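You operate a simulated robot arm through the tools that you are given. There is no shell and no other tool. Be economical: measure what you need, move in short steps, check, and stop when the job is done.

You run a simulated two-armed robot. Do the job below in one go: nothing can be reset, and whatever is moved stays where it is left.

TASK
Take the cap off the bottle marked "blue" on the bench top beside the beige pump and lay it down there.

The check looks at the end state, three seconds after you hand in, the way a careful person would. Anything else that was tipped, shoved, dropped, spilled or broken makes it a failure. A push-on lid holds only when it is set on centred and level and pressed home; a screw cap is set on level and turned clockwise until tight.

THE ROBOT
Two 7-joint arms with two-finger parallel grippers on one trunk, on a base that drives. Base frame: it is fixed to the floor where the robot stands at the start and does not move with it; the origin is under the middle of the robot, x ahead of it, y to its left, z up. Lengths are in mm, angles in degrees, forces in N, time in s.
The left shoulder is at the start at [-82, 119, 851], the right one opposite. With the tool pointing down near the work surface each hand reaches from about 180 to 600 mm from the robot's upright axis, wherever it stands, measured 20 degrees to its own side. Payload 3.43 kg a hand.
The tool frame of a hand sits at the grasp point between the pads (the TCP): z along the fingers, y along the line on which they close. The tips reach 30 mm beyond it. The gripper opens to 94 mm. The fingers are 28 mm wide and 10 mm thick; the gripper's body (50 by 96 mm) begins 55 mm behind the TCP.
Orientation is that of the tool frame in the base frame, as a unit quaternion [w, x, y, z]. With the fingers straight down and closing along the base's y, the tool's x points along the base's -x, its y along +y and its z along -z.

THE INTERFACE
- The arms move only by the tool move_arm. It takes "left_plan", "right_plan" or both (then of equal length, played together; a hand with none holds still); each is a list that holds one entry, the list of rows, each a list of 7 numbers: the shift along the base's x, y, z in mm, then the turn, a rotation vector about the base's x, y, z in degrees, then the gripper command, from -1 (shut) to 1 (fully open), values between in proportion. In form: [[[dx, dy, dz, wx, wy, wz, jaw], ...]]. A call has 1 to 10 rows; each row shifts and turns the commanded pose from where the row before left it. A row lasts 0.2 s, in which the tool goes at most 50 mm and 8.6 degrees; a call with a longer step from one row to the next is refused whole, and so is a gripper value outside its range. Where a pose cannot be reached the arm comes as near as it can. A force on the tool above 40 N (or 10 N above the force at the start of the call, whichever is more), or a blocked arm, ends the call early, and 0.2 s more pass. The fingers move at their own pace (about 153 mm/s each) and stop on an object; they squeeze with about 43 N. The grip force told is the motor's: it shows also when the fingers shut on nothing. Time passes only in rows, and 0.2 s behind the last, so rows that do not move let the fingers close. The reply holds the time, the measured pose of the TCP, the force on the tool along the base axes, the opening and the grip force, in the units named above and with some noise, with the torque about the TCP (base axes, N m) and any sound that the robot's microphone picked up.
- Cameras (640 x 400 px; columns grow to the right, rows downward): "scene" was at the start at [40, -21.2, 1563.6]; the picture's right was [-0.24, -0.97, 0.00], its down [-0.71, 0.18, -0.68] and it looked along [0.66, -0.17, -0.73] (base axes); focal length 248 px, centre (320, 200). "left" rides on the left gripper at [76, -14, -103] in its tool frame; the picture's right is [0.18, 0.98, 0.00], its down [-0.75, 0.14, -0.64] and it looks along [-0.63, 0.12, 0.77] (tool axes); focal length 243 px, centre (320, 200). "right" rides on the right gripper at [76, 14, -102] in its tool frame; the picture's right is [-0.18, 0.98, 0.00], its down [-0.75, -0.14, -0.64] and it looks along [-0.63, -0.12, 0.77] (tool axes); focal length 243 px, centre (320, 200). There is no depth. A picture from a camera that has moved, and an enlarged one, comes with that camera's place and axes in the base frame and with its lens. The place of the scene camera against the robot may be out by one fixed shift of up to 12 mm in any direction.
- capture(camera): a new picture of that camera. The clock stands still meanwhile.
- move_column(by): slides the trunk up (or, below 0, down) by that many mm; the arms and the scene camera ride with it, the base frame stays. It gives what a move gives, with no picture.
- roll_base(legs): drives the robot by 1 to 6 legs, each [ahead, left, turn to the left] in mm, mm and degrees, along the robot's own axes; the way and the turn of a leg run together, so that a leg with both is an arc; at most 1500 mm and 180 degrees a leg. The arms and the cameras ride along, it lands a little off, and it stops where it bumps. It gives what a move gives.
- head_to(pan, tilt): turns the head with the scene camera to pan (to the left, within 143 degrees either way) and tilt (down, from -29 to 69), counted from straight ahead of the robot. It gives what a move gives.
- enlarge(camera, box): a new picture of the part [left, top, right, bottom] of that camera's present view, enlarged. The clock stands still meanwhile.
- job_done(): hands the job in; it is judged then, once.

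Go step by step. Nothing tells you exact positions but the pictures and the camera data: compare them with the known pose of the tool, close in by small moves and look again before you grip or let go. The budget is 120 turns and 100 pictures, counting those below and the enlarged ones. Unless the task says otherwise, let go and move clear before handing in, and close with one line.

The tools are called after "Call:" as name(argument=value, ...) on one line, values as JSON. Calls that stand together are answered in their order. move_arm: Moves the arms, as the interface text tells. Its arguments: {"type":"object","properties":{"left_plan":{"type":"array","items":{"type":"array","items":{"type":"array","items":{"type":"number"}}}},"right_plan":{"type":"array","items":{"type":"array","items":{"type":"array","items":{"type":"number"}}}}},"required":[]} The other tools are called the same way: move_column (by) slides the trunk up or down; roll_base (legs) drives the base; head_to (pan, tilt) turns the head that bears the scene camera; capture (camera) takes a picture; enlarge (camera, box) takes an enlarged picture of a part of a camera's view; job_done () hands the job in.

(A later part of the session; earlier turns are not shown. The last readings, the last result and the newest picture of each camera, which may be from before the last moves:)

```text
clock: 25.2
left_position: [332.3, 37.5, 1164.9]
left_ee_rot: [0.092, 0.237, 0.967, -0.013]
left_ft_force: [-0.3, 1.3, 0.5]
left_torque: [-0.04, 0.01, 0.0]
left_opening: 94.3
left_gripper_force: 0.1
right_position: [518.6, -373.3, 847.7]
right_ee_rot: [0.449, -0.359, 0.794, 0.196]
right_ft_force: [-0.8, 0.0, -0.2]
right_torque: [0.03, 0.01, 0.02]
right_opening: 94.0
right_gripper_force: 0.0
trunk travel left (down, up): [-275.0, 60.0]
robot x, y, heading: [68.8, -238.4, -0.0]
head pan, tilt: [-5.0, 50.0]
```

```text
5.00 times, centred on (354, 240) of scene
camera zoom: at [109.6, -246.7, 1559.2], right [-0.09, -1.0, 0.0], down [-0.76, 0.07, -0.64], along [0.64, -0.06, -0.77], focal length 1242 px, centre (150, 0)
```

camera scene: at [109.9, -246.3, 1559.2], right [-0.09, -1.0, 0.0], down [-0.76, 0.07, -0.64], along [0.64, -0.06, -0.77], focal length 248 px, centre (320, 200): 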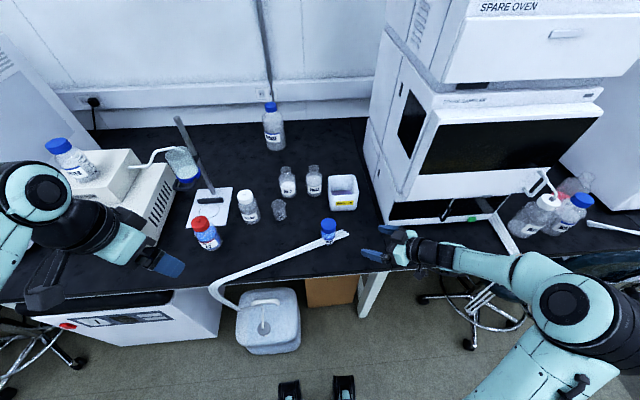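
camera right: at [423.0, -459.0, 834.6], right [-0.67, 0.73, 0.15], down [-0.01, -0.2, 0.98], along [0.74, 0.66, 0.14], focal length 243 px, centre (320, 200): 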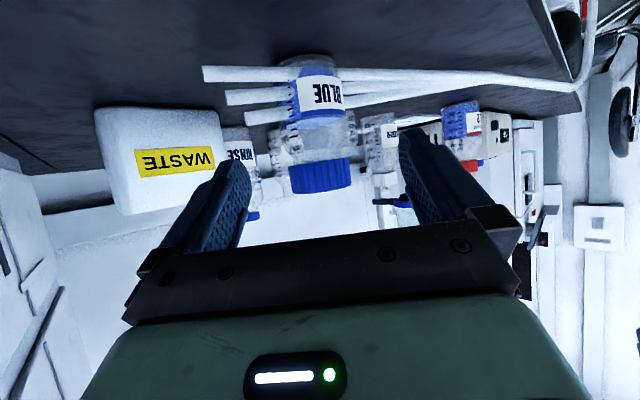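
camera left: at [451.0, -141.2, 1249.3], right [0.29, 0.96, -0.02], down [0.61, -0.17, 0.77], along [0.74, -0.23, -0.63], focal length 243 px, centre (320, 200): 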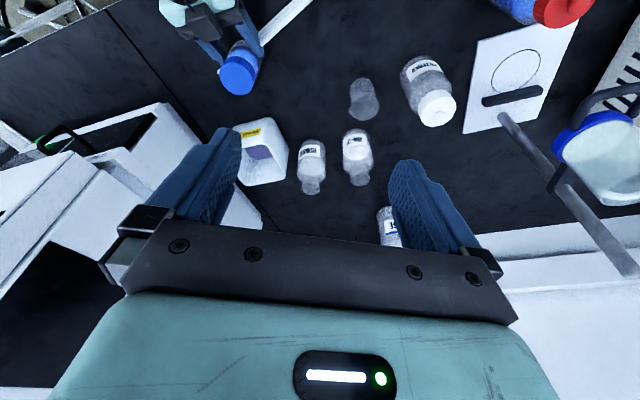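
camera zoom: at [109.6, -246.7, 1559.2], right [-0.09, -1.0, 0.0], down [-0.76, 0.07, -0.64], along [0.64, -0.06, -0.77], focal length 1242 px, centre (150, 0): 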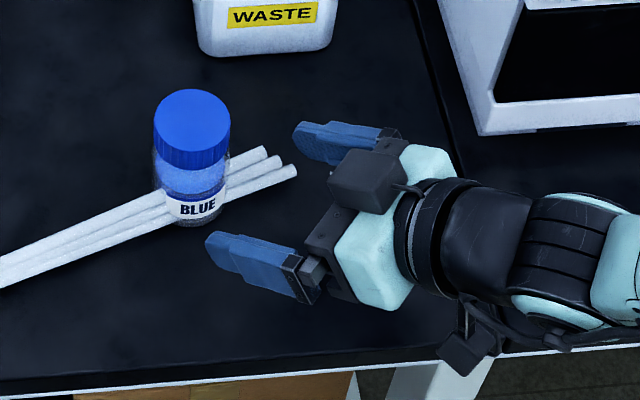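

Aligned within a few mm. I'll advance along the tool axis and close gently.

Call:
move_arm(right_plan=[[[11, 12, -11, 0, 0, 0, 1], [11, 12, -11, 0, 0, 0, 1], [11, 12, -11, 0, 0, 0, 1], [11.5, 11.3, -9.7, 0, 0, 0, 1], [0, 0, 0, 0, 0, 0, 1], [0, 0, 0, 0, 0, 0, 1]]])

Call:
capture(camera="right")

Call:
enlarge(camera="scene", box=[290, 200, 418, 280])

```text
clock: 26.6
left_position: [332.5, 37.6, 1164.2]
left_ee_rot: [0.093, 0.237, 0.967, -0.013]
left_ft_force: [-0.4, 0.4, -1.5]
left_torque: [0.02, 0.0, -0.02]
left_opening: 94.1
left_gripper_force: 0.1
right_position: [561.3, -328.0, 802.9]
right_ee_rot: [0.449, -0.359, 0.794, 0.195]
right_ft_force: [-0.8, 0.0, -0.4]
right_torque: [0.01, -0.01, -0.01]
right_opening: 94.0
right_gripper_force: 0.0
trunk travel left (down, up): [-275.0, 60.0]
robot x, y, heading: [70.0, -239.9, -0.1]
head pan, tilt: [-5.0, 50.0]
```

```text
59 pictures are left
camera right: at [465.3, -412.8, 790.7], right [-0.67, 0.73, 0.15], down [-0.01, -0.2, 0.98], along [0.74, 0.66, 0.14], focal length 243 px, centre (320, 200)
```

right: 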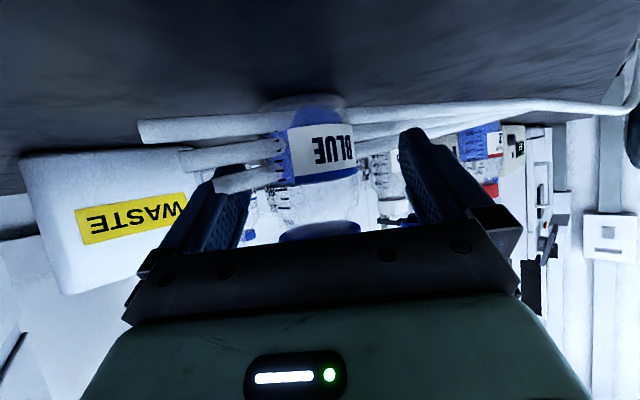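

```text
5.00 times, centred on (354, 240) of scene
camera zoom: at [110.2, -246.5, 1559.2], right [-0.09, -1.0, 0.0], down [-0.76, 0.07, -0.64], along [0.64, -0.06, -0.77], focal length 1242 px, centre (150, 0)
```

zoom: 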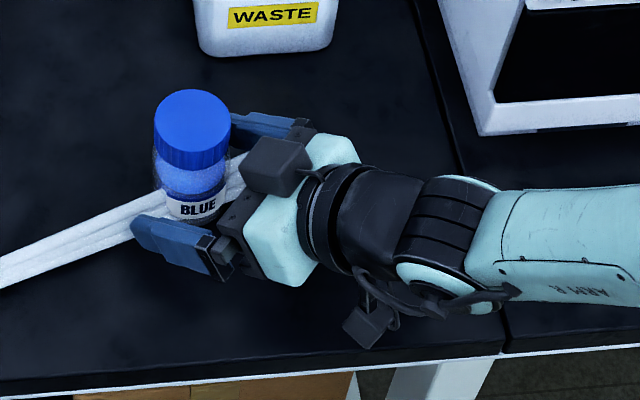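

Call:
move_arm(right_plan=[[[0, 0, 0, 0, 0, 0, 0.4], [0, 0, 0, 0, 0, 0, 0.3], [0, 0, 0, 0, 0, 0, 0.2], [0, 0, 0, 0, 0, 0, 0.1], [0, 0, 0, 0, 0, 0, -0.3], [0, 0, 0, 0, 0, 0, -1], [0, 0, 0, 0, 0, 0, -1]]])

Call:
enlarge(camera="scene", box=[290, 205, 370, 255])

```text
clock: 28.2
left_position: [332.5, 36.7, 1165.3]
left_ee_rot: [0.093, 0.236, 0.967, -0.013]
left_ft_force: [0.0, -0.2, 0.0]
left_torque: [0.02, 0.05, -0.02]
left_opening: 94.0
left_gripper_force: 0.1
right_position: [562.4, -327.3, 802.4]
right_ee_rot: [0.449, -0.36, 0.794, 0.195]
right_ft_force: [-0.6, 0.3, 0.6]
right_torque: [0.07, 0.09, 0.02]
right_opening: 55.1
right_gripper_force: 42.7
trunk travel left (down, up): [-275.0, 60.0]
robot x, y, heading: [70.3, -236.7, 0.3]
head pan, tilt: [-5.0, 50.0]
```

```text
8.00 times, centred on (330, 230) of scene
camera zoom: at [109.9, -246.5, 1559.2], right [-0.09, -1.0, 0.0], down [-0.76, 0.07, -0.64], along [0.64, -0.06, -0.77], focal length 1986 px, centre (240, -40)
```

zoom: 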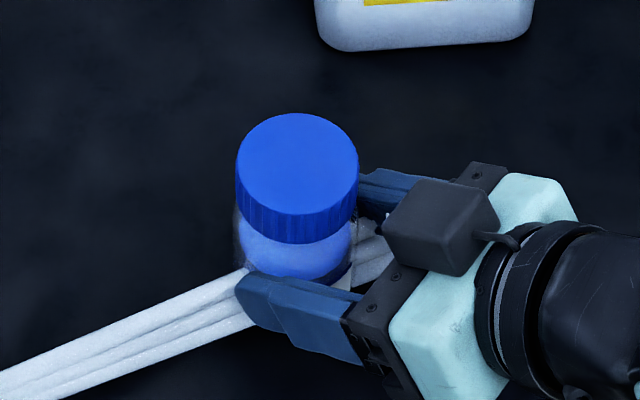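

Call:
enlarge(camera="left", box=[0, 0, 240, 150])

Call:
enlarge(camera="right", box=[180, 70, 460, 245])

```text
2.67 times, centred on (120, 75) of left
camera zoom: at [241.8, 67.9, 1251.9], right [0.29, 0.96, -0.02], down [0.61, -0.17, 0.77], along [0.74, -0.23, -0.63], focal length 647 px, centre (853, 533)
```

zoom: 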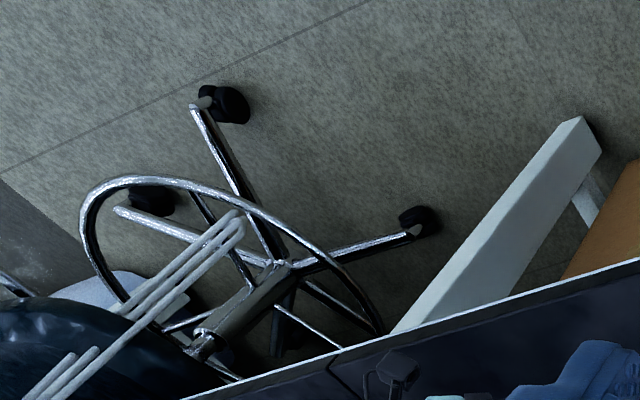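

```text
2.29 times, centred on (320, 158) of right
camera zoom: at [465.1, -412.8, 790.8], right [-0.67, 0.73, 0.15], down [-0.01, -0.2, 0.98], along [0.74, 0.66, 0.14], focal length 555 px, centre (320, 297)
```

zoom: 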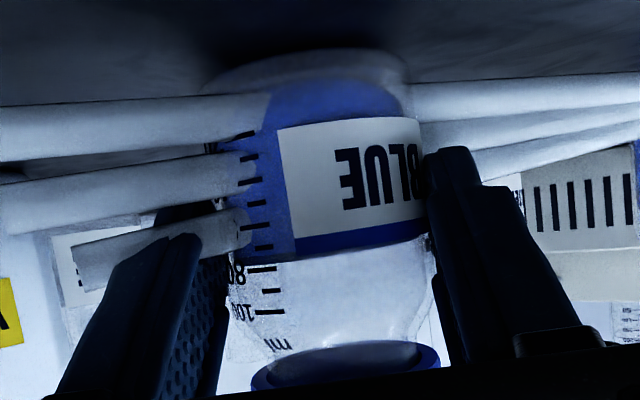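

The bottle is held firmly. It may have shifted a few mm, so I'll refine the cap position with the left camera. Next I'll level the left hand and bring it in low from the front-left.

Call:
move_arm(left_plan=[[[13.6, -27.4, -31, 0.8, 2, 5.5, 1], [13.6, -27.4, -31, 0.8, 2, 5.5, 1], [13.6, -27.4, -31, 0.8, 2, 5.5, 1], [13.6, -27.4, -31, 0.8, 2, 5.5, 1], [13.6, -27.4, -31, 0.8, 2, 5.5, 1], [0, 0, 0, 0, 0, 0, 1]]])

Call:
move_arm(left_plan=[[[20, -30, -7, 0, 0, 0, 1], [20, -30, -7, 0, 0, 0, 1], [20, -30, -7, 0, 0, 0, 1], [20, -30, -7, 0, 0, 0, 1], [0, 0, 0, 0, 0, 0, 1]]])

Call:
capture(camera="left")

Call:
capture(camera="scene")

```text
clock: 29.6
left_position: [399.6, -101.2, 1005.9]
left_ee_rot: [0.001, 0.001, 1.0, 0.022]
left_ft_force: [-0.4, 0.6, 0.2]
left_torque: [0.04, -0.01, 0.04]
left_opening: 94.1
left_gripper_force: 0.0
right_position: [561.2, -327.8, 804.0]
right_ee_rot: [0.449, -0.359, 0.794, 0.195]
right_ft_force: [-1.0, 0.5, 1.7]
right_torque: [0.08, 0.09, 0.02]
right_opening: 54.7
right_gripper_force: 43.2
trunk travel left (down, up): [-275.0, 60.0]
robot x, y, heading: [67.1, -237.3, -0.1]
head pan, tilt: [-5.0, 50.0]
```

```text
clock: 30.8
left_position: [480.9, -222.0, 978.3]
left_ee_rot: [0.0, 0.001, 1.0, 0.023]
left_ft_force: [0.4, -1.0, 0.3]
left_torque: [0.0, 0.0, 0.04]
left_opening: 94.0
left_gripper_force: 0.1
right_position: [560.9, -326.8, 804.0]
right_ee_rot: [0.45, -0.36, 0.794, 0.196]
right_ft_force: [0.9, 0.5, 1.3]
right_torque: [0.13, 0.06, -0.02]
right_opening: 54.8
right_gripper_force: 43.0
trunk travel left (down, up): [-275.0, 60.0]
robot x, y, heading: [67.8, -236.8, 0.0]
head pan, tilt: [-5.0, 50.0]
```

```text
54 pictures are left
camera left: at [405.7, -238.4, 1080.5], right [-0.18, 0.98, 0.04], down [0.75, 0.11, 0.65], along [0.63, 0.15, -0.76], focal length 243 px, centre (320, 200)
```

left: 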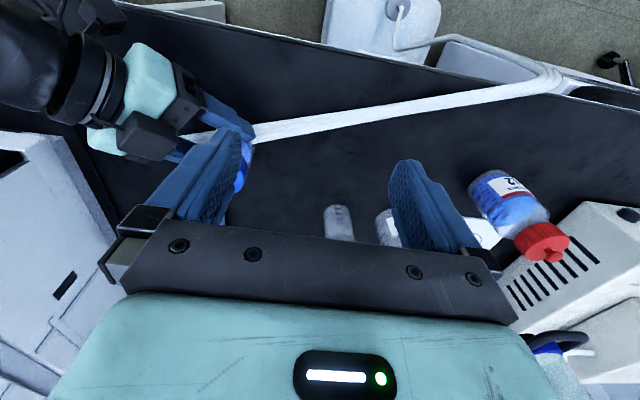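

```text
53 pictures are left
camera scene: at [109.9, -246.1, 1559.2], right [-0.09, -1.0, 0.0], down [-0.76, 0.07, -0.64], along [0.64, -0.06, -0.77], focal length 248 px, centre (320, 200)
```

scene: 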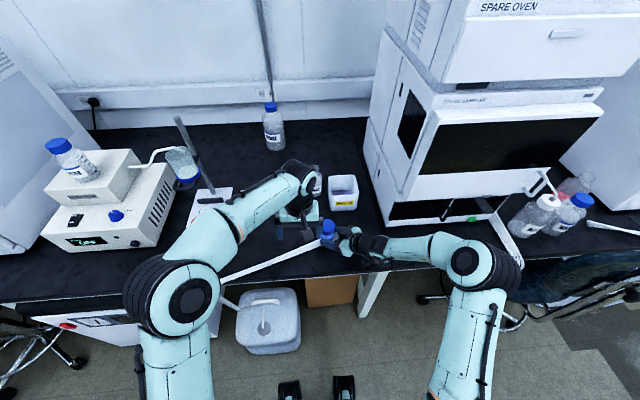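

Both arms have room now. I'll bring the left hand over the cap at z≈960 and fix its small tilt.

Call:
move_arm(left_plan=[[[22, -22, -5, -1.2, 0, 0, 1], [22, -22, -5, -1.3, 0, 0, 1], [22, -22, -5, 0, 0, 0, 1], [21, -24, -5, 0, 0, 0, 1], [0, 0, 0, 0, 0, 0, 1]]])

Call:
capture(camera="left")

Call:
enlarge(camera="scene", box=[270, 180, 398, 260])

```text
clock: 32.0
left_position: [559.4, -308.1, 956.9]
left_ee_rot: [0.002, 0.002, 1.0, 0.001]
left_ft_force: [-0.2, 0.9, -0.5]
left_torque: [0.03, -0.01, -0.01]
left_opening: 93.9
left_gripper_force: 0.0
left hand out of reach, approached as far as the arm can: row 4
right_position: [561.4, -329.0, 804.1]
right_ee_rot: [0.45, -0.359, 0.794, 0.195]
right_ft_force: [-0.1, -0.1, 2.7]
right_torque: [0.12, 0.05, 0.0]
right_opening: 55.1
right_gripper_force: 43.0
trunk travel left (down, up): [-275.0, 60.0]
robot x, y, heading: [70.8, -238.2, -0.1]
head pan, tilt: [-5.0, 50.0]
```

```text
52 pictures are left
camera left: at [482.7, -321.4, 1059.6], right [-0.18, 0.98, 0.0], down [0.75, 0.14, 0.64], along [0.63, 0.12, -0.77], focal length 243 px, centre (320, 200)
```

left: 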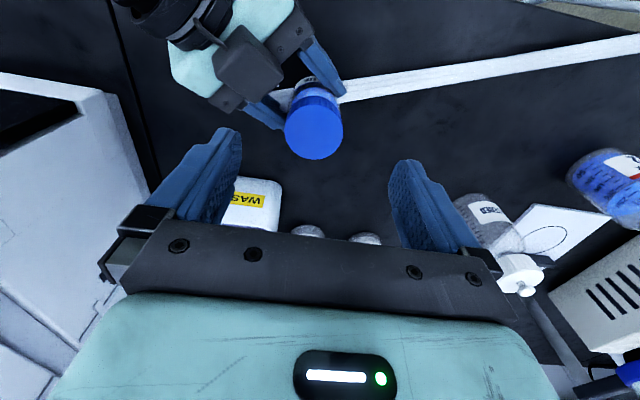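

```text
5.00 times, centred on (334, 220) of scene
camera zoom: at [109.9, -246.3, 1559.2], right [-0.09, -1.0, 0.0], down [-0.76, 0.07, -0.64], along [0.64, -0.06, -0.77], focal length 1242 px, centre (250, 100)
```

zoom: 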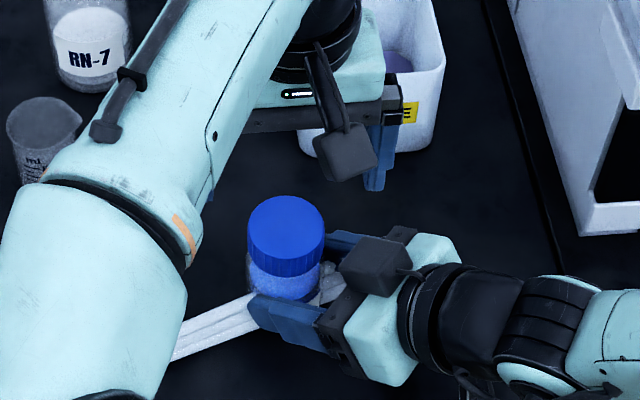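

The left camera puts the cap at about (577, -308). I'll lower to just above it and centre.

Call:
move_arm(left_plan=[[[0, 0, -15, 0, 0, 0, 1], [6, 0, -15, 0, 0, 0, 1], [6, 0, -15, 0, 0, 0, 1], [6, 0, -12, 0, 0, 0, 1], [0, 0, 0, 0, 0, 0, 1]]])

Call:
capture(camera="left")

Call:
enlarge(camera="scene", box=[280, 185, 392, 255])

```text
clock: 33.2
left_position: [575.9, -308.5, 899.9]
left_ee_rot: [0.002, 0.001, 1.0, 0.001]
left_ft_force: [-0.4, 0.5, -0.1]
left_torque: [-0.02, 0.0, 0.01]
left_opening: 94.1
left_gripper_force: 0.1
right_position: [562.4, -327.3, 804.2]
right_ee_rot: [0.449, -0.36, 0.794, 0.197]
right_ft_force: [1.0, -0.4, 3.0]
right_torque: [0.08, 0.03, -0.02]
right_opening: 54.9
right_gripper_force: 42.7
trunk travel left (down, up): [-275.0, 60.0]
robot x, y, heading: [71.4, -236.1, 0.2]
head pan, tilt: [-5.0, 50.0]
```

```text
50 pictures are left
camera left: at [499.4, -321.1, 1002.5], right [-0.18, 0.98, 0.0], down [0.75, 0.14, 0.64], along [0.63, 0.12, -0.77], focal length 243 px, centre (320, 200)
```

left: 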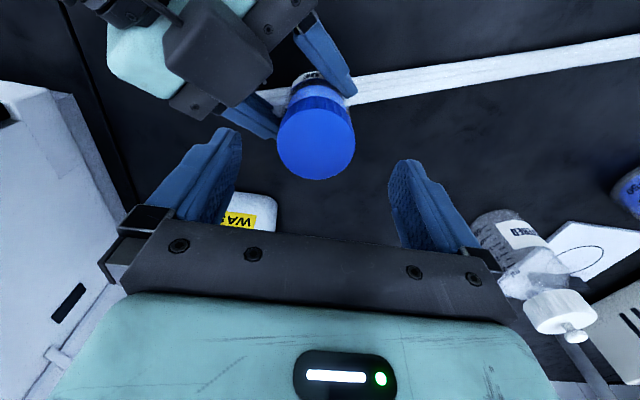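

```text
5.71 times, centred on (336, 220) of scene
camera zoom: at [109.9, -246.6, 1559.2], right [-0.09, -1.0, 0.0], down [-0.76, 0.07, -0.64], along [0.64, -0.06, -0.77], focal length 1419 px, centre (229, 86)
```

zoom: 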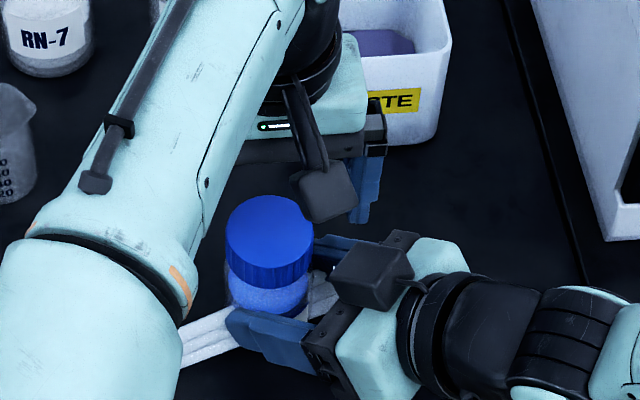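

The cap is centred at about (575, -309). I'll narrow the jaws to ~73 mm, yaw slightly away from the right hand's palm, and lower around the cap.

Call:
move_arm(left_plan=[[[-1, -0.5, 0, 0, 0, 5, 0.55], [0, 0, 0, 0, 0, 5, 0.55], [0, 0, -9, 0, 0, 0, 0.55], [0, 0, -9, 0, 0, 0, 0.55], [0, 0, -9, 0, 0, 0, 0.55], [0, 0, -8, 0, 0, 0, 0.55], [0, 0, 0, 0, 0, 0, 0.55]]])

Call:
capture(camera="left")

Call:
enlarge(camera="scene", box=[280, 185, 392, 255])

```text
clock: 34.8
left_position: [576.9, -310.2, 864.9]
left_ee_rot: [0.001, -0.088, 0.996, 0.001]
left_ft_force: [-0.5, 0.4, 0.3]
left_torque: [0.02, 0.01, 0.02]
left_opening: 72.9
left_gripper_force: 0.1
right_position: [560.8, -326.6, 803.3]
right_ee_rot: [0.449, -0.359, 0.794, 0.196]
right_ft_force: [0.5, -1.7, 2.6]
right_torque: [0.13, 0.08, -0.01]
right_opening: 54.7
right_gripper_force: 43.0
trunk travel left (down, up): [-275.0, 60.0]
robot x, y, heading: [70.2, -239.6, -0.2]
head pan, tilt: [-5.0, 50.0]
```

```text
48 pictures are left
camera left: at [504.4, -336.0, 968.0], right [-0.35, 0.94, 0.0], down [0.72, 0.27, 0.64], along [0.6, 0.23, -0.77], focal length 243 px, centre (320, 200)
```

left: 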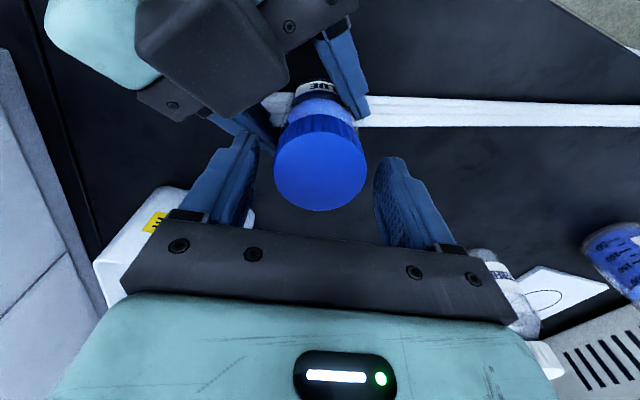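

```text
5.71 times, centred on (336, 220) of scene
camera zoom: at [109.8, -246.6, 1559.2], right [-0.09, -1.0, 0.0], down [-0.76, 0.07, -0.64], along [0.64, -0.06, -0.77], focal length 1419 px, centre (229, 86)
```

zoom: 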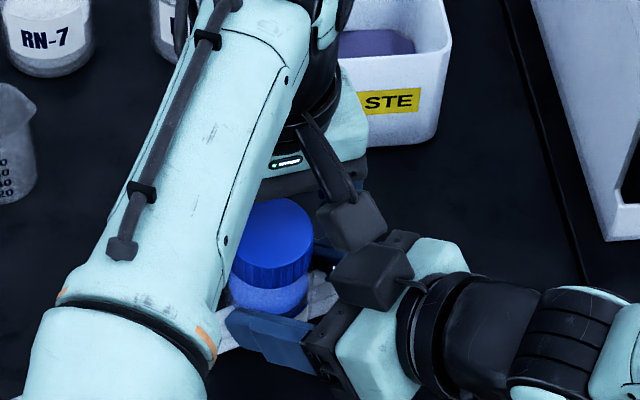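

The cap is between the fingers, with tips a bit below its top. I'll lower another 4 mm and close gently, watching the forces on both hands.

Call:
move_arm(left_plan=[[[0, 0.5, -4, 0, 0, 0, 0.55], [0, 0, 0, 0, 0, 0, 0.3], [0, 0, 0, 0, 0, 0, 0.15], [0, 0, 0, 0, 0, 0, 0.05], [0, 0, 0, 0, 0, 0, -0.3], [0, 0, 0, 0, 0, 0, -1], [0, 0, 0, 0, 0, 0, -1]]])

Call:
capture(camera="left")

Call:
enlarge(camera="scene", box=[300, 200, 364, 240])

```text
clock: 36.4
left_position: [577.3, -310.8, 862.2]
left_ee_rot: [0.0, -0.086, 0.996, 0.001]
left_ft_force: [1.0, -1.7, -0.1]
left_torque: [-0.36, -0.07, 0.0]
left_opening: 50.7
left_gripper_force: 43.1
right_position: [560.9, -327.5, 804.0]
right_ee_rot: [0.45, -0.359, 0.794, 0.197]
right_ft_force: [-0.9, 0.2, 3.3]
right_torque: [0.35, 0.01, 0.06]
right_opening: 54.8
right_gripper_force: 43.3
trunk travel left (down, up): [-275.0, 60.0]
robot x, y, heading: [68.8, -236.0, 0.3]
head pan, tilt: [-5.0, 50.0]
```

```text
46 pictures are left
camera left: at [504.7, -336.3, 964.7], right [-0.35, 0.94, 0.0], down [0.72, 0.27, 0.64], along [0.6, 0.23, -0.77], focal length 243 px, centre (320, 200)
```

left: 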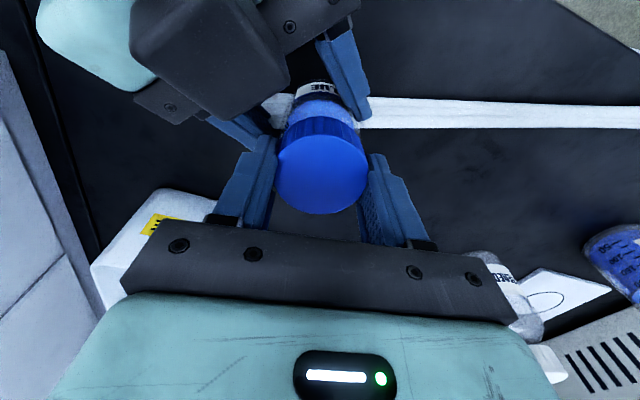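

```text
10.00 times, centred on (332, 220) of scene
camera zoom: at [109.8, -246.7, 1559.2], right [-0.09, -1.0, 0.0], down [-0.76, 0.07, -0.64], along [0.64, -0.06, -0.77], focal length 2483 px, centre (200, 0)
```

zoom: 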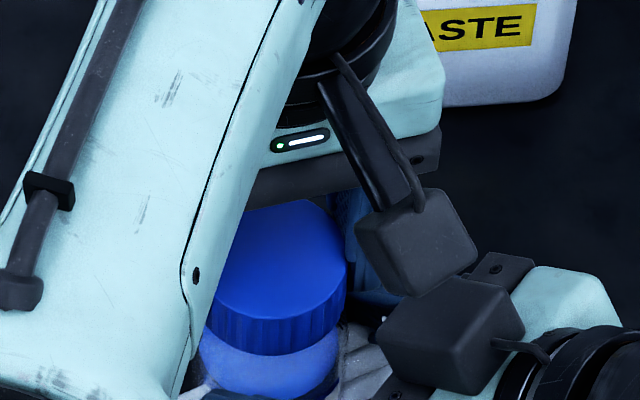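

Call:
enlarge(camera="left", box=[230, 80, 410, 250])

```text
2.35 times, centred on (320, 165) of left
camera zoom: at [504.7, -336.3, 964.7], right [-0.35, 0.94, 0.0], down [0.72, 0.27, 0.64], along [0.6, 0.23, -0.77], focal length 571 px, centre (320, 282)
```

zoom: 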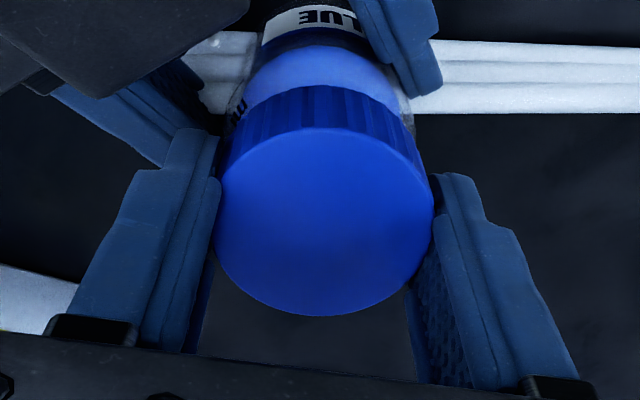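

The cap is gripped (50.7 mm) and nearly centred. I'll turn counter-clockwise by about 56°, rotating about the cap's axis with a slight upward drift.

Call:
move_arm(left_plan=[[[0, 0.4, 0.1, 0, 0, 8, -1], [-0.1, 0.4, 0.1, 0, 0, 8, -1], [-0.1, 0.4, 0.1, 0, 0, 8, -1], [-0.2, 0.4, 0.1, 0, 0, 8, -1], [-0.2, 0.35, 0.1, 0, 0, 8, -1], [-0.3, 0.3, 0.1, 0, 0, 8, -1], [-0.3, 0.3, 0.1, 0, 0, 8, -1]]])

Call:
enlarge(camera="left", box=[230, 80, 410, 250])

Call:
enlarge(camera="scene", box=[280, 185, 392, 255])

```text
clock: 38.0
left_position: [577.4, -308.5, 861.9]
left_ee_rot: [-0.003, -0.544, 0.839, 0.001]
left_ft_force: [-14.8, -10.2, 2.5]
left_torque: [-0.97, 0.26, -0.07]
left_opening: 50.8
left_gripper_force: 43.3
left hand out of reach, approached as far as the arm can: row 7
right_position: [562.0, -326.6, 802.2]
right_ee_rot: [0.45, -0.359, 0.794, 0.195]
right_ft_force: [14.4, 11.3, -2.8]
right_torque: [0.22, 0.68, -0.05]
right_opening: 54.6
right_gripper_force: 42.6
trunk travel left (down, up): [-275.0, 60.0]
robot x, y, heading: [69.4, -240.3, -0.1]
head pan, tilt: [-5.0, 50.0]
```

```text
2.35 times, centred on (320, 165) of left
camera zoom: at [559.8, -382.9, 965.0], right [-0.97, 0.23, 0.01], down [0.18, 0.75, 0.64], along [0.15, 0.62, -0.77], focal length 571 px, centre (320, 282)
```

zoom: 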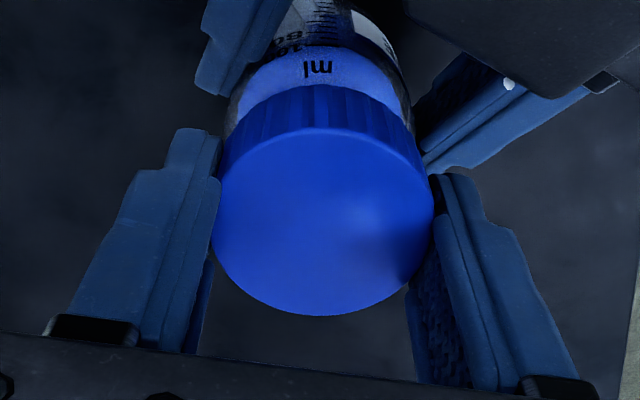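

```text
5.71 times, centred on (336, 220) of scene
camera zoom: at [110.3, -246.6, 1559.2], right [-0.09, -1.0, 0.0], down [-0.76, 0.07, -0.64], along [0.64, -0.06, -0.77], focal length 1419 px, centre (229, 86)
```

zoom: 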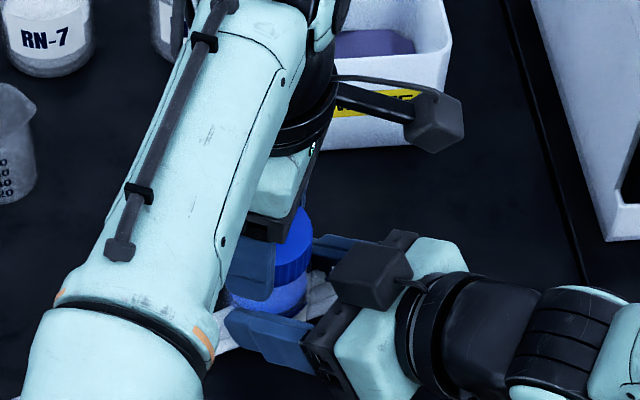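

The cap turned about 56°, and the yaw limit is near 66°. Forces suggest the axis is a few mm toward (-x, -y). I'll open, rewind to yaw 0 and recentre.

Call:
move_arm(left_plan=[[[0, 0, 0, 0, 0, 0, 0.55], [0, 0, 0, 0, 0, 0, 0.55], [-0.4, -0.4, 0, 0, 0, -8.2, 0.55], [-0.4, -0.4, 0, 0, 0, -8.2, 0.55], [-0.4, -0.4, 0, 0, 0, -8.2, 0.55], [-0.4, -0.4, 0, 0, 0, -8.2, 0.55], [-0.4, -0.4, 0, 0, 0, -8.2, 0.55], [-0.4, -0.4, 0, 0, 0, -8.2, 0.55], [-0.4, -0.4, 0, 0, 0, -8.2, 0.55], [-0.2, -0.2, 0, 0, 0, -8.2, 0.55]]])

Call:
enlarge(camera="left", box=[230, 80, 410, 250])

Call:
enlarge(camera="right", box=[180, 70, 460, 245])

```text
clock: 40.2
left_position: [577.0, -310.6, 861.9]
left_ee_rot: [0.0, -0.001, 1.0, 0.001]
left_ft_force: [-0.4, 0.7, 0.2]
left_torque: [0.0, 0.0, 0.01]
left_opening: 72.7
left_gripper_force: 0.1
right_position: [562.0, -327.7, 802.3]
right_ee_rot: [0.449, -0.36, 0.794, 0.197]
right_ft_force: [-0.2, -1.6, 2.0]
right_torque: [0.05, 0.1, -0.02]
right_opening: 54.7
right_gripper_force: 42.7
trunk travel left (down, up): [-275.0, 60.0]
robot x, y, heading: [66.9, -236.0, -0.0]
head pan, tilt: [-5.0, 50.0]
```

```text
2.35 times, centred on (320, 165) of left
camera zoom: at [500.8, -324.7, 965.2], right [-0.19, 0.98, 0.0], down [0.75, 0.14, 0.64], along [0.63, 0.12, -0.77], focal length 571 px, centre (320, 282)
```

zoom: 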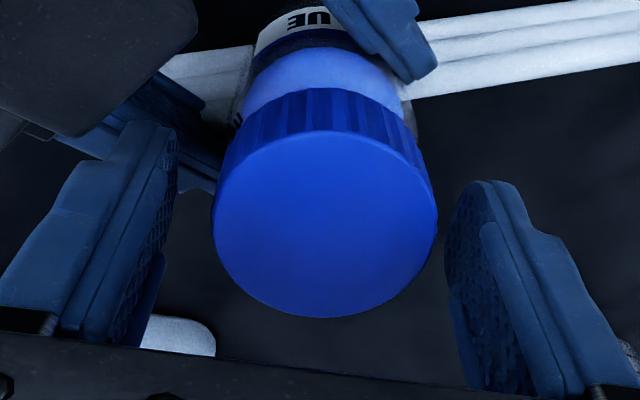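

```text
2.29 times, centred on (320, 158) of right
camera zoom: at [465.1, -412.9, 790.8], right [-0.67, 0.73, 0.15], down [-0.01, -0.2, 0.98], along [0.74, 0.66, 0.14], focal length 555 px, centre (320, 297)
```

zoom: 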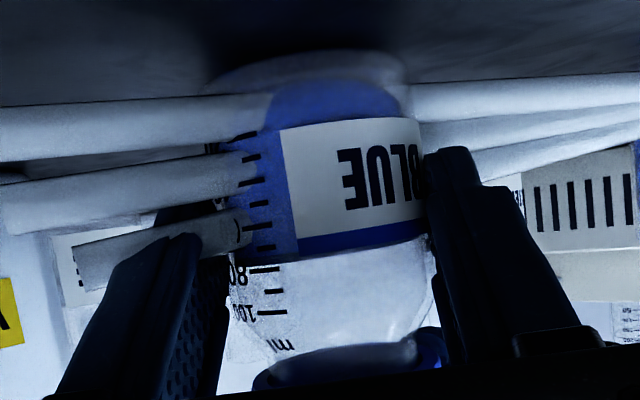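

The bottle held still while the cap turned. I'll recentre by (-2, +1), close and turn again by 60°.

Call:
move_arm(left_plan=[[[-2, 1, 0.2, 0, 0, 0, 0.3], [0, 0, 0, 0, 0, 0, 0.05], [0, 0, 0, 0, 0, 0, -1], [0, 0, 0.1, 0, 0, 8.4, -1], [0, 0, 0.1, 0, 0, 8.4, -1], [0, 0, 0.1, 0, 0, 8.4, -1], [0, 0, 0.1, 0, 0, 8.4, -1], [0, 0, 0.1, 0, 0, 8.4, -1], [0, 0, 0.1, 0, 0, 8.4, -1], [0, 0, 0.1, 0, 0, 8.4, -1]]])

Call:
move_arm(left_plan=[[[0, 0, 0, 0, 0, 0, 0.55], [0, 0, 0, 0, 0, 0, 0.55], [0, 0, 0, 0, 0, -8.4, 0.55], [0, 0, 0, 0, 0, -8.4, 0.55], [0, 0, 0, 0, 0, -8.4, 0.55], [0, 0, 0, 0, 0, -8.4, 0.55], [0, 0, 0, 0, 0, -8.4, 0.55], [0, 0, 0, 0, 0, -8.4, 0.55], [0, 0, 0, 0, 0, -8.4, 0.55], [0, 0, 0, 0, 0, 0, 0.55]]])

Call:
enlarge(camera="left", box=[230, 80, 410, 250])

```text
clock: 42.4
left_position: [577.2, -311.8, 863.3]
left_ee_rot: [0.001, -0.494, 0.869, 0.001]
left_ft_force: [-4.0, 13.1, 2.3]
left_torque: [-0.34, 0.21, -0.01]
left_opening: 50.2
left_gripper_force: 42.7
left hand out of reach, approached as far as the arm can: row 1
right_position: [561.9, -328.9, 803.3]
right_ee_rot: [0.45, -0.358, 0.795, 0.195]
right_ft_force: [2.0, -10.0, 0.9]
right_torque: [1.19, 0.13, -0.26]
right_opening: 54.8
right_gripper_force: 43.1
trunk travel left (down, up): [-275.0, 60.0]
robot x, y, heading: [70.2, -239.7, 0.2]
head pan, tilt: [-5.0, 50.0]
```

```text
clock: 44.6
left_position: [576.3, -312.0, 863.7]
left_ee_rot: [0.001, -0.002, 1.0, 0.001]
left_ft_force: [-0.4, -0.3, 0.3]
left_torque: [-0.03, 0.01, 0.05]
left_opening: 72.6
left_gripper_force: 0.1
right_position: [562.0, -327.7, 802.5]
right_ee_rot: [0.449, -0.359, 0.794, 0.196]
right_ft_force: [0.5, 0.7, 0.0]
right_torque: [0.01, 0.09, 0.03]
right_opening: 54.6
right_gripper_force: 42.7
trunk travel left (down, up): [-275.0, 60.0]
robot x, y, heading: [70.1, -235.6, 0.1]
head pan, tilt: [-5.0, 50.0]
```

```text
2.35 times, centred on (320, 165) of left
camera zoom: at [500.7, -325.1, 966.1], right [-0.19, 0.98, 0.0], down [0.75, 0.14, 0.64], along [0.63, 0.12, -0.77], focal length 571 px, centre (320, 282)
```

zoom: 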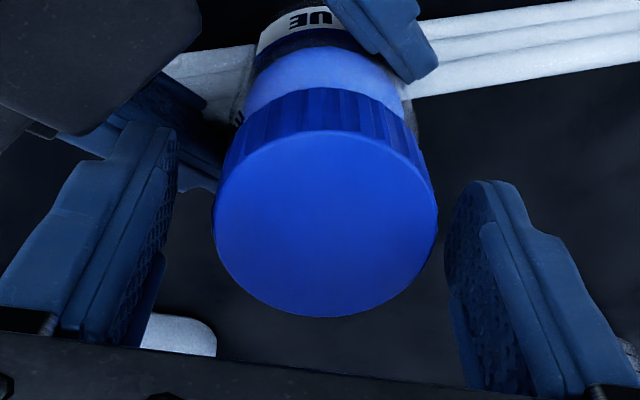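

Forces stay modest. I'll recentre by +2 in y and repeat the turn.

Call:
move_arm(left_plan=[[[0, 2, 0, 0, 0, 4, 0.3], [0, 0, 0, 0, 0, 0, 0.05], [0, 0, 0, 0, 0, 0, -1], [0, 0, 0.1, 0, 0, 8.4, -1], [0, 0, 0.1, 0, 0, 8.4, -1], [0, 0, 0.1, 0, 0, 8.4, -1], [0, 0, 0.1, 0, 0, 8.4, -1], [0, 0, 0.1, 0, 0, 8.4, -1], [0, 0, 0.1, 0, 0, 8.4, -1], [0, 0, 0.1, 0, 0, 8.4, -1]]])

Call:
move_arm(left_plan=[[[0, 0, 0, 0, 0, 0, 0.55], [0, 0, 0, 0, 0, 0, 0.55], [0, 0, 0, 0, 0, -8.4, 0.55], [0, 0, 0, 0, 0, -8.4, 0.55], [0, 0, 0, 0, 0, -8.4, 0.55], [0, 0, 0, 0, 0, -8.4, 0.55], [0, 0, 0, 0, 0, -8.4, 0.55], [0, 0, 0, 0, 0, -8.4, 0.55], [0, 0, 0, 0, 0, -8.4, 0.55], [0, 0, 0, 0, 0, 0, 0.55]]])

Call:
move_arm(left_plan=[[[0, 0, 0, 0, 0, 0, 0.3], [0, 0, 0, 0, 0, 0, 0.05], [0, 0, 0, 0, 0, 0, -1], [0, 0, 0.1, 0, 0, 8.4, -1], [0, 0, 0.1, 0, 0, 8.4, -1], [0, 0, 0.1, 0, 0, 8.4, -1], [0, 0, 0.1, 0, 0, 8.4, -1], [0, 0, 0.1, 0, 0, 8.4, -1], [0, 0, 0.1, 0, 0, 8.4, -1], [0, 0, 0.1, 0, 0, 8.4, -1]]])

Call:
enlarge(camera="left", box=[230, 80, 410, 250])

Call:
enlarge(camera="right", box=[180, 70, 460, 245])

```text
clock: 46.8
left_position: [577.6, -309.4, 864.3]
left_ee_rot: [0.0, -0.524, 0.852, 0.002]
left_ft_force: [-5.0, 0.3, 2.4]
left_torque: [-0.95, -0.01, -0.05]
left_opening: 49.9
left_gripper_force: 43.1
right_position: [561.2, -328.1, 803.8]
right_ee_rot: [0.449, -0.36, 0.794, 0.196]
right_ft_force: [4.5, -0.4, -0.6]
right_torque: [0.95, 0.39, -0.11]
right_opening: 54.8
right_gripper_force: 43.3
trunk travel left (down, up): [-275.0, 60.0]
robot x, y, heading: [69.3, -236.3, 0.3]
head pan, tilt: [-5.0, 50.0]
```

```text
clock: 49.0
left_position: [576.6, -308.5, 863.9]
left_ee_rot: [-0.001, -0.037, 0.999, 0.001]
left_ft_force: [-0.2, 0.2, 0.2]
left_torque: [-0.03, 0.03, 0.0]
left_opening: 73.0
left_gripper_force: 0.1
right_position: [561.4, -327.0, 803.5]
right_ee_rot: [0.449, -0.359, 0.794, 0.196]
right_ft_force: [1.0, -0.2, 0.4]
right_torque: [0.01, 0.11, 0.05]
right_opening: 55.0
right_gripper_force: 43.4
trunk travel left (down, up): [-275.0, 60.0]
robot x, y, heading: [71.8, -239.5, 0.1]
head pan, tilt: [-5.0, 50.0]
```

```text
clock: 51.2
left_position: [576.1, -309.8, 864.3]
left_ee_rot: [0.0, -0.524, 0.852, 0.001]
left_ft_force: [-4.3, -1.1, 1.1]
left_torque: [-1.0, -0.23, 0.03]
left_opening: 50.5
left_gripper_force: 43.2
right_position: [560.8, -328.3, 803.1]
right_ee_rot: [0.45, -0.359, 0.794, 0.196]
right_ft_force: [3.7, -0.1, 0.8]
right_torque: [0.9, 0.52, -0.04]
right_opening: 54.6
right_gripper_force: 43.0
trunk travel left (down, up): [-275.0, 60.0]
robot x, y, heading: [70.5, -240.3, 0.2]
head pan, tilt: [-5.0, 50.0]
```

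```text
2.35 times, centred on (320, 165) of left
camera zoom: at [555.6, -383.3, 967.2], right [-0.96, 0.28, 0.0], down [0.21, 0.73, 0.64], along [0.18, 0.62, -0.77], focal length 571 px, centre (320, 282)
```

zoom: 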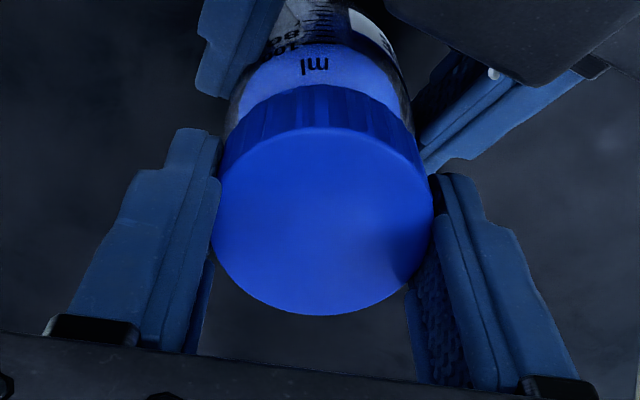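

```text
2.29 times, centred on (320, 158) of right
camera zoom: at [465.4, -412.9, 790.9], right [-0.67, 0.73, 0.15], down [-0.01, -0.2, 0.98], along [0.74, 0.66, 0.14], focal length 555 px, centre (320, 297)
```

zoom: 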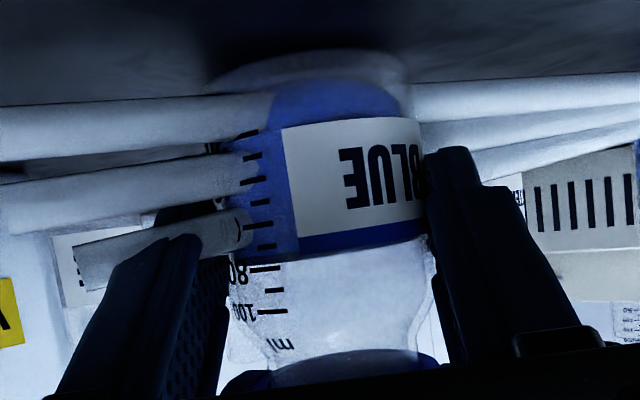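

About 233° has been turned and the cap edge appears to be rising. I'll do two more strokes.

Call:
move_arm(left_plan=[[[0, 0, 0, 0, 0, 0, 0.55], [0, 0, 0, 0, 0, 0, 0.55], [0, 0, 0, 0, 0, -8.4, 0.55], [0, 0, 0, 0, 0, -8.4, 0.55], [0, 0, 0, 0, 0, -8.4, 0.55], [0, 0, 0, 0, 0, -8.4, 0.55], [0, 0, 0, 0, 0, -8.4, 0.55], [0, 0, 0, 0, 0, -8.4, 0.55], [0, 0, 0, 0, 0, -8.4, 0.55], [0, 0, 0, 0, 0, 0, 0.55]]])

Call:
move_arm(left_plan=[[[0, 0, 0, 0, 0, 0, 0.3], [0, 0, 0, 0, 0, 0, 0.05], [0, 0, 0, 0, 0, 0, -1], [0, 0, 0.1, 0, 0, 8.4, -1], [0, 0, 0.1, 0, 0, 8.4, -1], [0, 0, 0.1, 0, 0, 8.4, -1], [0, 0, 0.1, 0, 0, 8.4, -1], [0, 0, 0.1, 0, 0, 8.4, -1], [0, 0, 0.1, 0, 0, 8.4, -1], [0, 0, 0.1, 0, 0, 8.4, -1]]])

Call:
move_arm(left_plan=[[[0, 0, 0, 0, 0, 0, 0.55], [0, 0, 0, 0, 0, 0, 0.55], [0, 0, 0, 0, 0, -8.4, 0.55], [0, 0, 0, 0, 0, -8.4, 0.55], [0, 0, 0, 0, 0, -8.4, 0.55], [0, 0, 0, 0, 0, -8.4, 0.55], [0, 0, 0, 0, 0, -8.4, 0.55], [0, 0, 0, 0, 0, -8.4, 0.55], [0, 0, 0, 0, 0, -8.4, 0.55], [0, 0, 0, 0, 0, 0, 0.55]]])

Call:
move_arm(left_plan=[[[0, 0, 0, 0, 0, 0, 0.3], [0, 0, 0, 0, 0, 0, 0.05], [0, 0, 0, 0, 0, 0, -1], [0, 0, 0.1, 0, 0, 8.4, -1], [0, 0, 0.1, 0, 0, 8.4, -1], [0, 0, 0.1, 0, 0, 8.4, -1], [0, 0, 0.1, 0, 0, 8.4, -1], [0, 0, 0.1, 0, 0, 8.4, -1], [0, 0, 0.1, 0, 0, 8.4, -1], [0, 0, 0.1, 0, 0, 8.4, -1]]])

Call:
move_arm(left_plan=[[[0, 0, 1, 0, 0, 0, -1], [0, 0, 1, 0, 0, 0, -1], [0, 0, 0, 0, 0, 0, -1]]])

Call:
enlarge(camera="right", box=[180, 70, 460, 245])

```text
clock: 53.4
left_position: [577.8, -309.2, 863.7]
left_ee_rot: [0.002, -0.036, 0.999, 0.001]
left_ft_force: [-0.2, 0.6, -1.3]
left_torque: [-0.01, -0.01, 0.03]
left_opening: 73.1
left_gripper_force: 0.0
right_position: [561.5, -327.0, 802.8]
right_ee_rot: [0.45, -0.359, 0.794, 0.196]
right_ft_force: [-0.3, -1.7, 3.0]
right_torque: [-0.02, 0.09, 0.01]
right_opening: 54.6
right_gripper_force: 43.5
trunk travel left (down, up): [-275.0, 60.0]
robot x, y, heading: [71.1, -238.9, 0.0]
head pan, tilt: [-5.0, 50.0]
```

```text
clock: 55.6
left_position: [577.9, -308.8, 865.4]
left_ee_rot: [0.001, -0.525, 0.851, 0.001]
left_ft_force: [-0.8, -0.7, -0.8]
left_torque: [-0.04, 0.0, 0.03]
left_opening: 50.6
left_gripper_force: 43.3
right_position: [560.7, -327.2, 803.5]
right_ee_rot: [0.45, -0.359, 0.794, 0.195]
right_ft_force: [-0.3, 0.6, 2.0]
right_torque: [0.02, 0.06, 0.02]
right_opening: 54.6
right_gripper_force: 42.5
trunk travel left (down, up): [-275.0, 60.0]
robot x, y, heading: [72.8, -240.9, -0.1]
head pan, tilt: [-5.0, 50.0]
```

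```text
clock: 57.8
left_position: [578.1, -310.5, 864.9]
left_ee_rot: [0.0, -0.036, 0.999, 0.001]
left_ft_force: [1.0, 0.1, 0.5]
left_torque: [-0.01, -0.04, -0.02]
left_opening: 72.8
left_gripper_force: 0.2
right_position: [561.1, -327.4, 803.0]
right_ee_rot: [0.449, -0.36, 0.794, 0.197]
right_ft_force: [1.1, -1.3, 2.8]
right_torque: [-0.03, 0.07, 0.03]
right_opening: 54.9
right_gripper_force: 42.2
trunk travel left (down, up): [-275.0, 60.0]
robot x, y, heading: [71.5, -239.2, 0.1]
head pan, tilt: [-5.0, 50.0]
```

```text
clock: 60.0
left_position: [576.6, -309.0, 866.6]
left_ee_rot: [0.0, -0.525, 0.851, 0.0]
left_ft_force: [-1.2, -0.2, -0.4]
left_torque: [0.01, -0.01, -0.04]
left_opening: 50.0
left_gripper_force: 43.0
right_position: [561.8, -326.6, 803.2]
right_ee_rot: [0.449, -0.36, 0.794, 0.196]
right_ft_force: [-0.2, -0.3, 2.0]
right_torque: [0.11, 0.13, -0.05]
right_opening: 54.9
right_gripper_force: 43.3
trunk travel left (down, up): [-275.0, 60.0]
robot x, y, heading: [70.9, -235.4, -0.0]
head pan, tilt: [-5.0, 50.0]
```

```text
clock: 60.8
left_position: [577.7, -308.6, 868.1]
left_ee_rot: [0.0, -0.523, 0.852, 0.001]
left_ft_force: [-0.8, -1.0, -0.7]
left_torque: [0.02, 0.01, 0.01]
left_opening: 50.1
left_gripper_force: 43.1
right_position: [561.4, -326.7, 803.2]
right_ee_rot: [0.449, -0.36, 0.794, 0.196]
right_ft_force: [1.3, 0.3, 1.5]
right_torque: [0.04, 0.18, -0.04]
right_opening: 55.0
right_gripper_force: 43.0
trunk travel left (down, up): [-275.0, 60.0]
robot x, y, heading: [72.2, -237.1, 0.1]
head pan, tilt: [-5.0, 50.0]
```

```text
2.29 times, centred on (320, 158) of right
camera zoom: at [465.1, -412.8, 790.9], right [-0.67, 0.73, 0.15], down [-0.01, -0.2, 0.98], along [0.74, 0.66, 0.14], focal length 555 px, centre (320, 297)
```

zoom: 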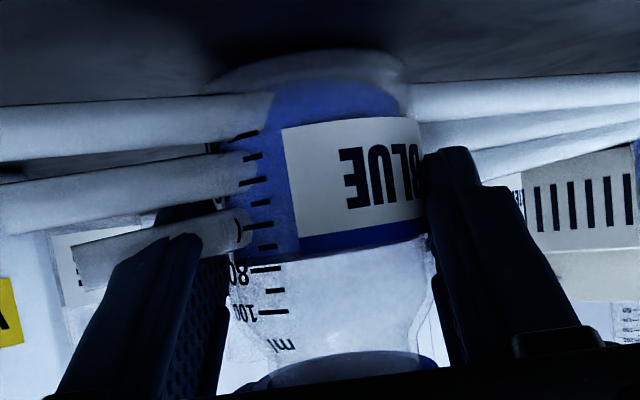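

Forces have dropped to zero, so the cap is free. I'll lift it straight up 40 mm and check.

Call:
move_arm(left_plan=[[[0, 0, 4, 0, 0, 0, -1], [0, 0, 6, 0, 0, 0, -1], [0, 0, 10, 0, 0, 0, -1], [0, 0, 15, 0, 0, 0, -1], [0, 0, 15, 0, 0, 0, -1], [0, 0, 0, 0, 0, 0, -1]]])

Call:
capture(camera="left")

Call:
enlarge(camera="scene", box=[280, 185, 392, 255])

```text
clock: 62.0
left_position: [573.6, -306.2, 907.5]
left_ee_rot: [0.0, -0.523, 0.852, 0.005]
left_ft_force: [1.8, -0.2, -3.0]
left_torque: [0.24, 0.18, -0.01]
left_opening: 50.0
left_gripper_force: 42.8
left hand out of reach, approached as far as the arm can: row 5
right_position: [563.3, -322.3, 809.4]
right_ee_rot: [0.455, -0.364, 0.788, 0.199]
right_ft_force: [-1.6, 1.0, 0.2]
right_torque: [-0.26, -0.43, -0.02]
right_opening: 54.8
right_gripper_force: 43.1
trunk travel left (down, up): [-275.0, 60.0]
robot x, y, heading: [70.3, -236.5, -0.1]
head pan, tilt: [-5.0, 50.0]
stopped in row 5 (left hand): the force on the tool passed its limit at 46 N (the readings are from after the stop); the commanded pose is now the measured one
```

```text
35 pictures are left
camera left: at [552.0, -381.1, 1008.7], right [-0.96, 0.28, 0.01], down [0.22, 0.73, 0.65], along [0.18, 0.62, -0.76], focal length 243 px, centre (320, 200)
```

left: 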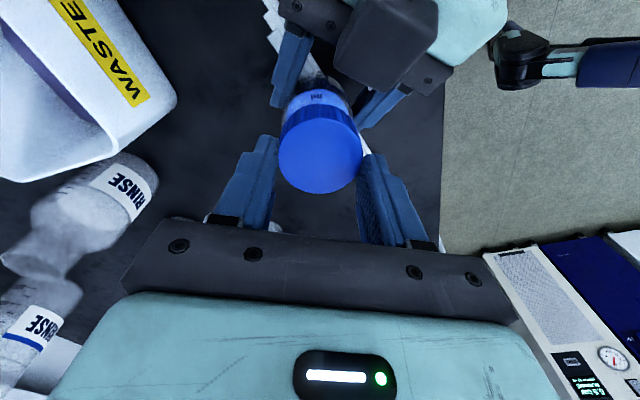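

```text
5.71 times, centred on (336, 220) of scene
camera zoom: at [110.2, -246.4, 1559.2], right [-0.09, -1.0, 0.0], down [-0.76, 0.07, -0.64], along [0.64, -0.06, -0.77], focal length 1419 px, centre (229, 86)
```

zoom: 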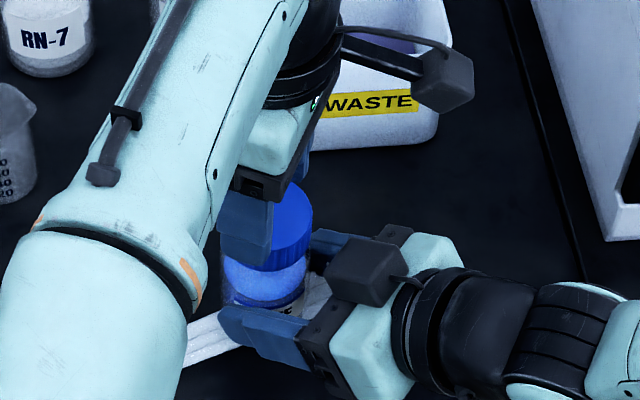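

The pull reached 46 N, so something was still holding. I'll look closely at whether the bottle lifted.

Call:
capture(camera="right")

Call:
enlarge(camera="left", box=[240, 60, 410, 210])

Call:
enlarge(camera="scene", box=[305, 210, 353, 250])

```text
33 pictures are left
camera right: at [467.3, -409.3, 794.2], right [-0.68, 0.72, 0.14], down [-0.02, -0.21, 0.98], along [0.73, 0.66, 0.16], focal length 243 px, centre (320, 200)
```

right: 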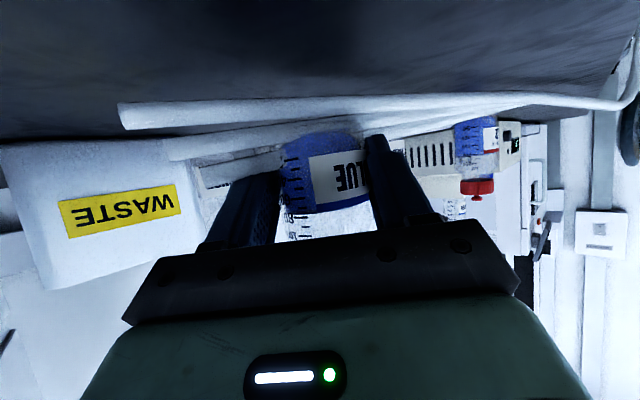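

```text
2.67 times, centred on (325, 135) of left
camera zoom: at [552.0, -381.1, 1008.7], right [-0.96, 0.28, 0.01], down [0.22, 0.73, 0.65], along [0.18, 0.62, -0.76], focal length 647 px, centre (307, 373)
```

zoom: 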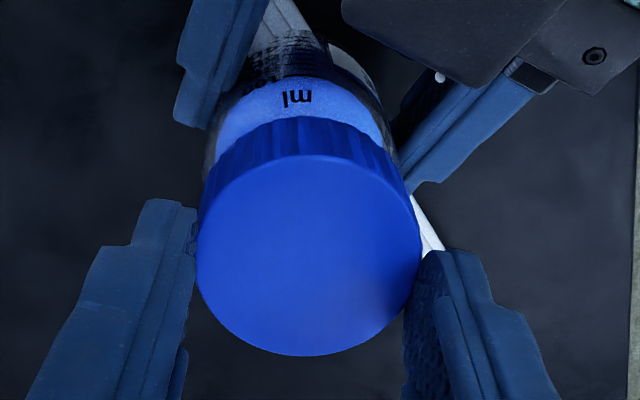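

```text
10.00 times, centred on (329, 230) of scene
camera zoom: at [110.2, -246.4, 1559.2], right [-0.09, -1.0, 0.0], down [-0.76, 0.07, -0.64], along [0.64, -0.06, -0.77], focal length 2483 px, centre (230, -100)
```

zoom: 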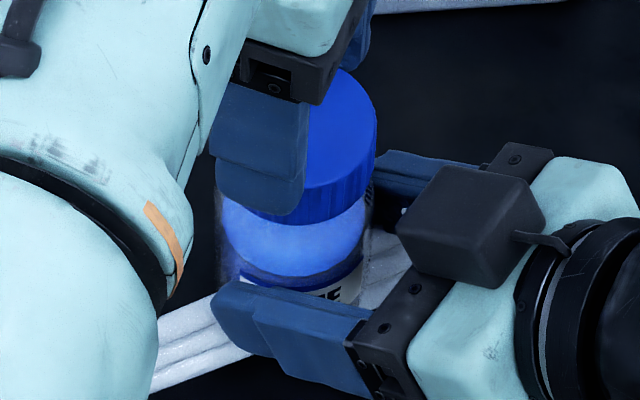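

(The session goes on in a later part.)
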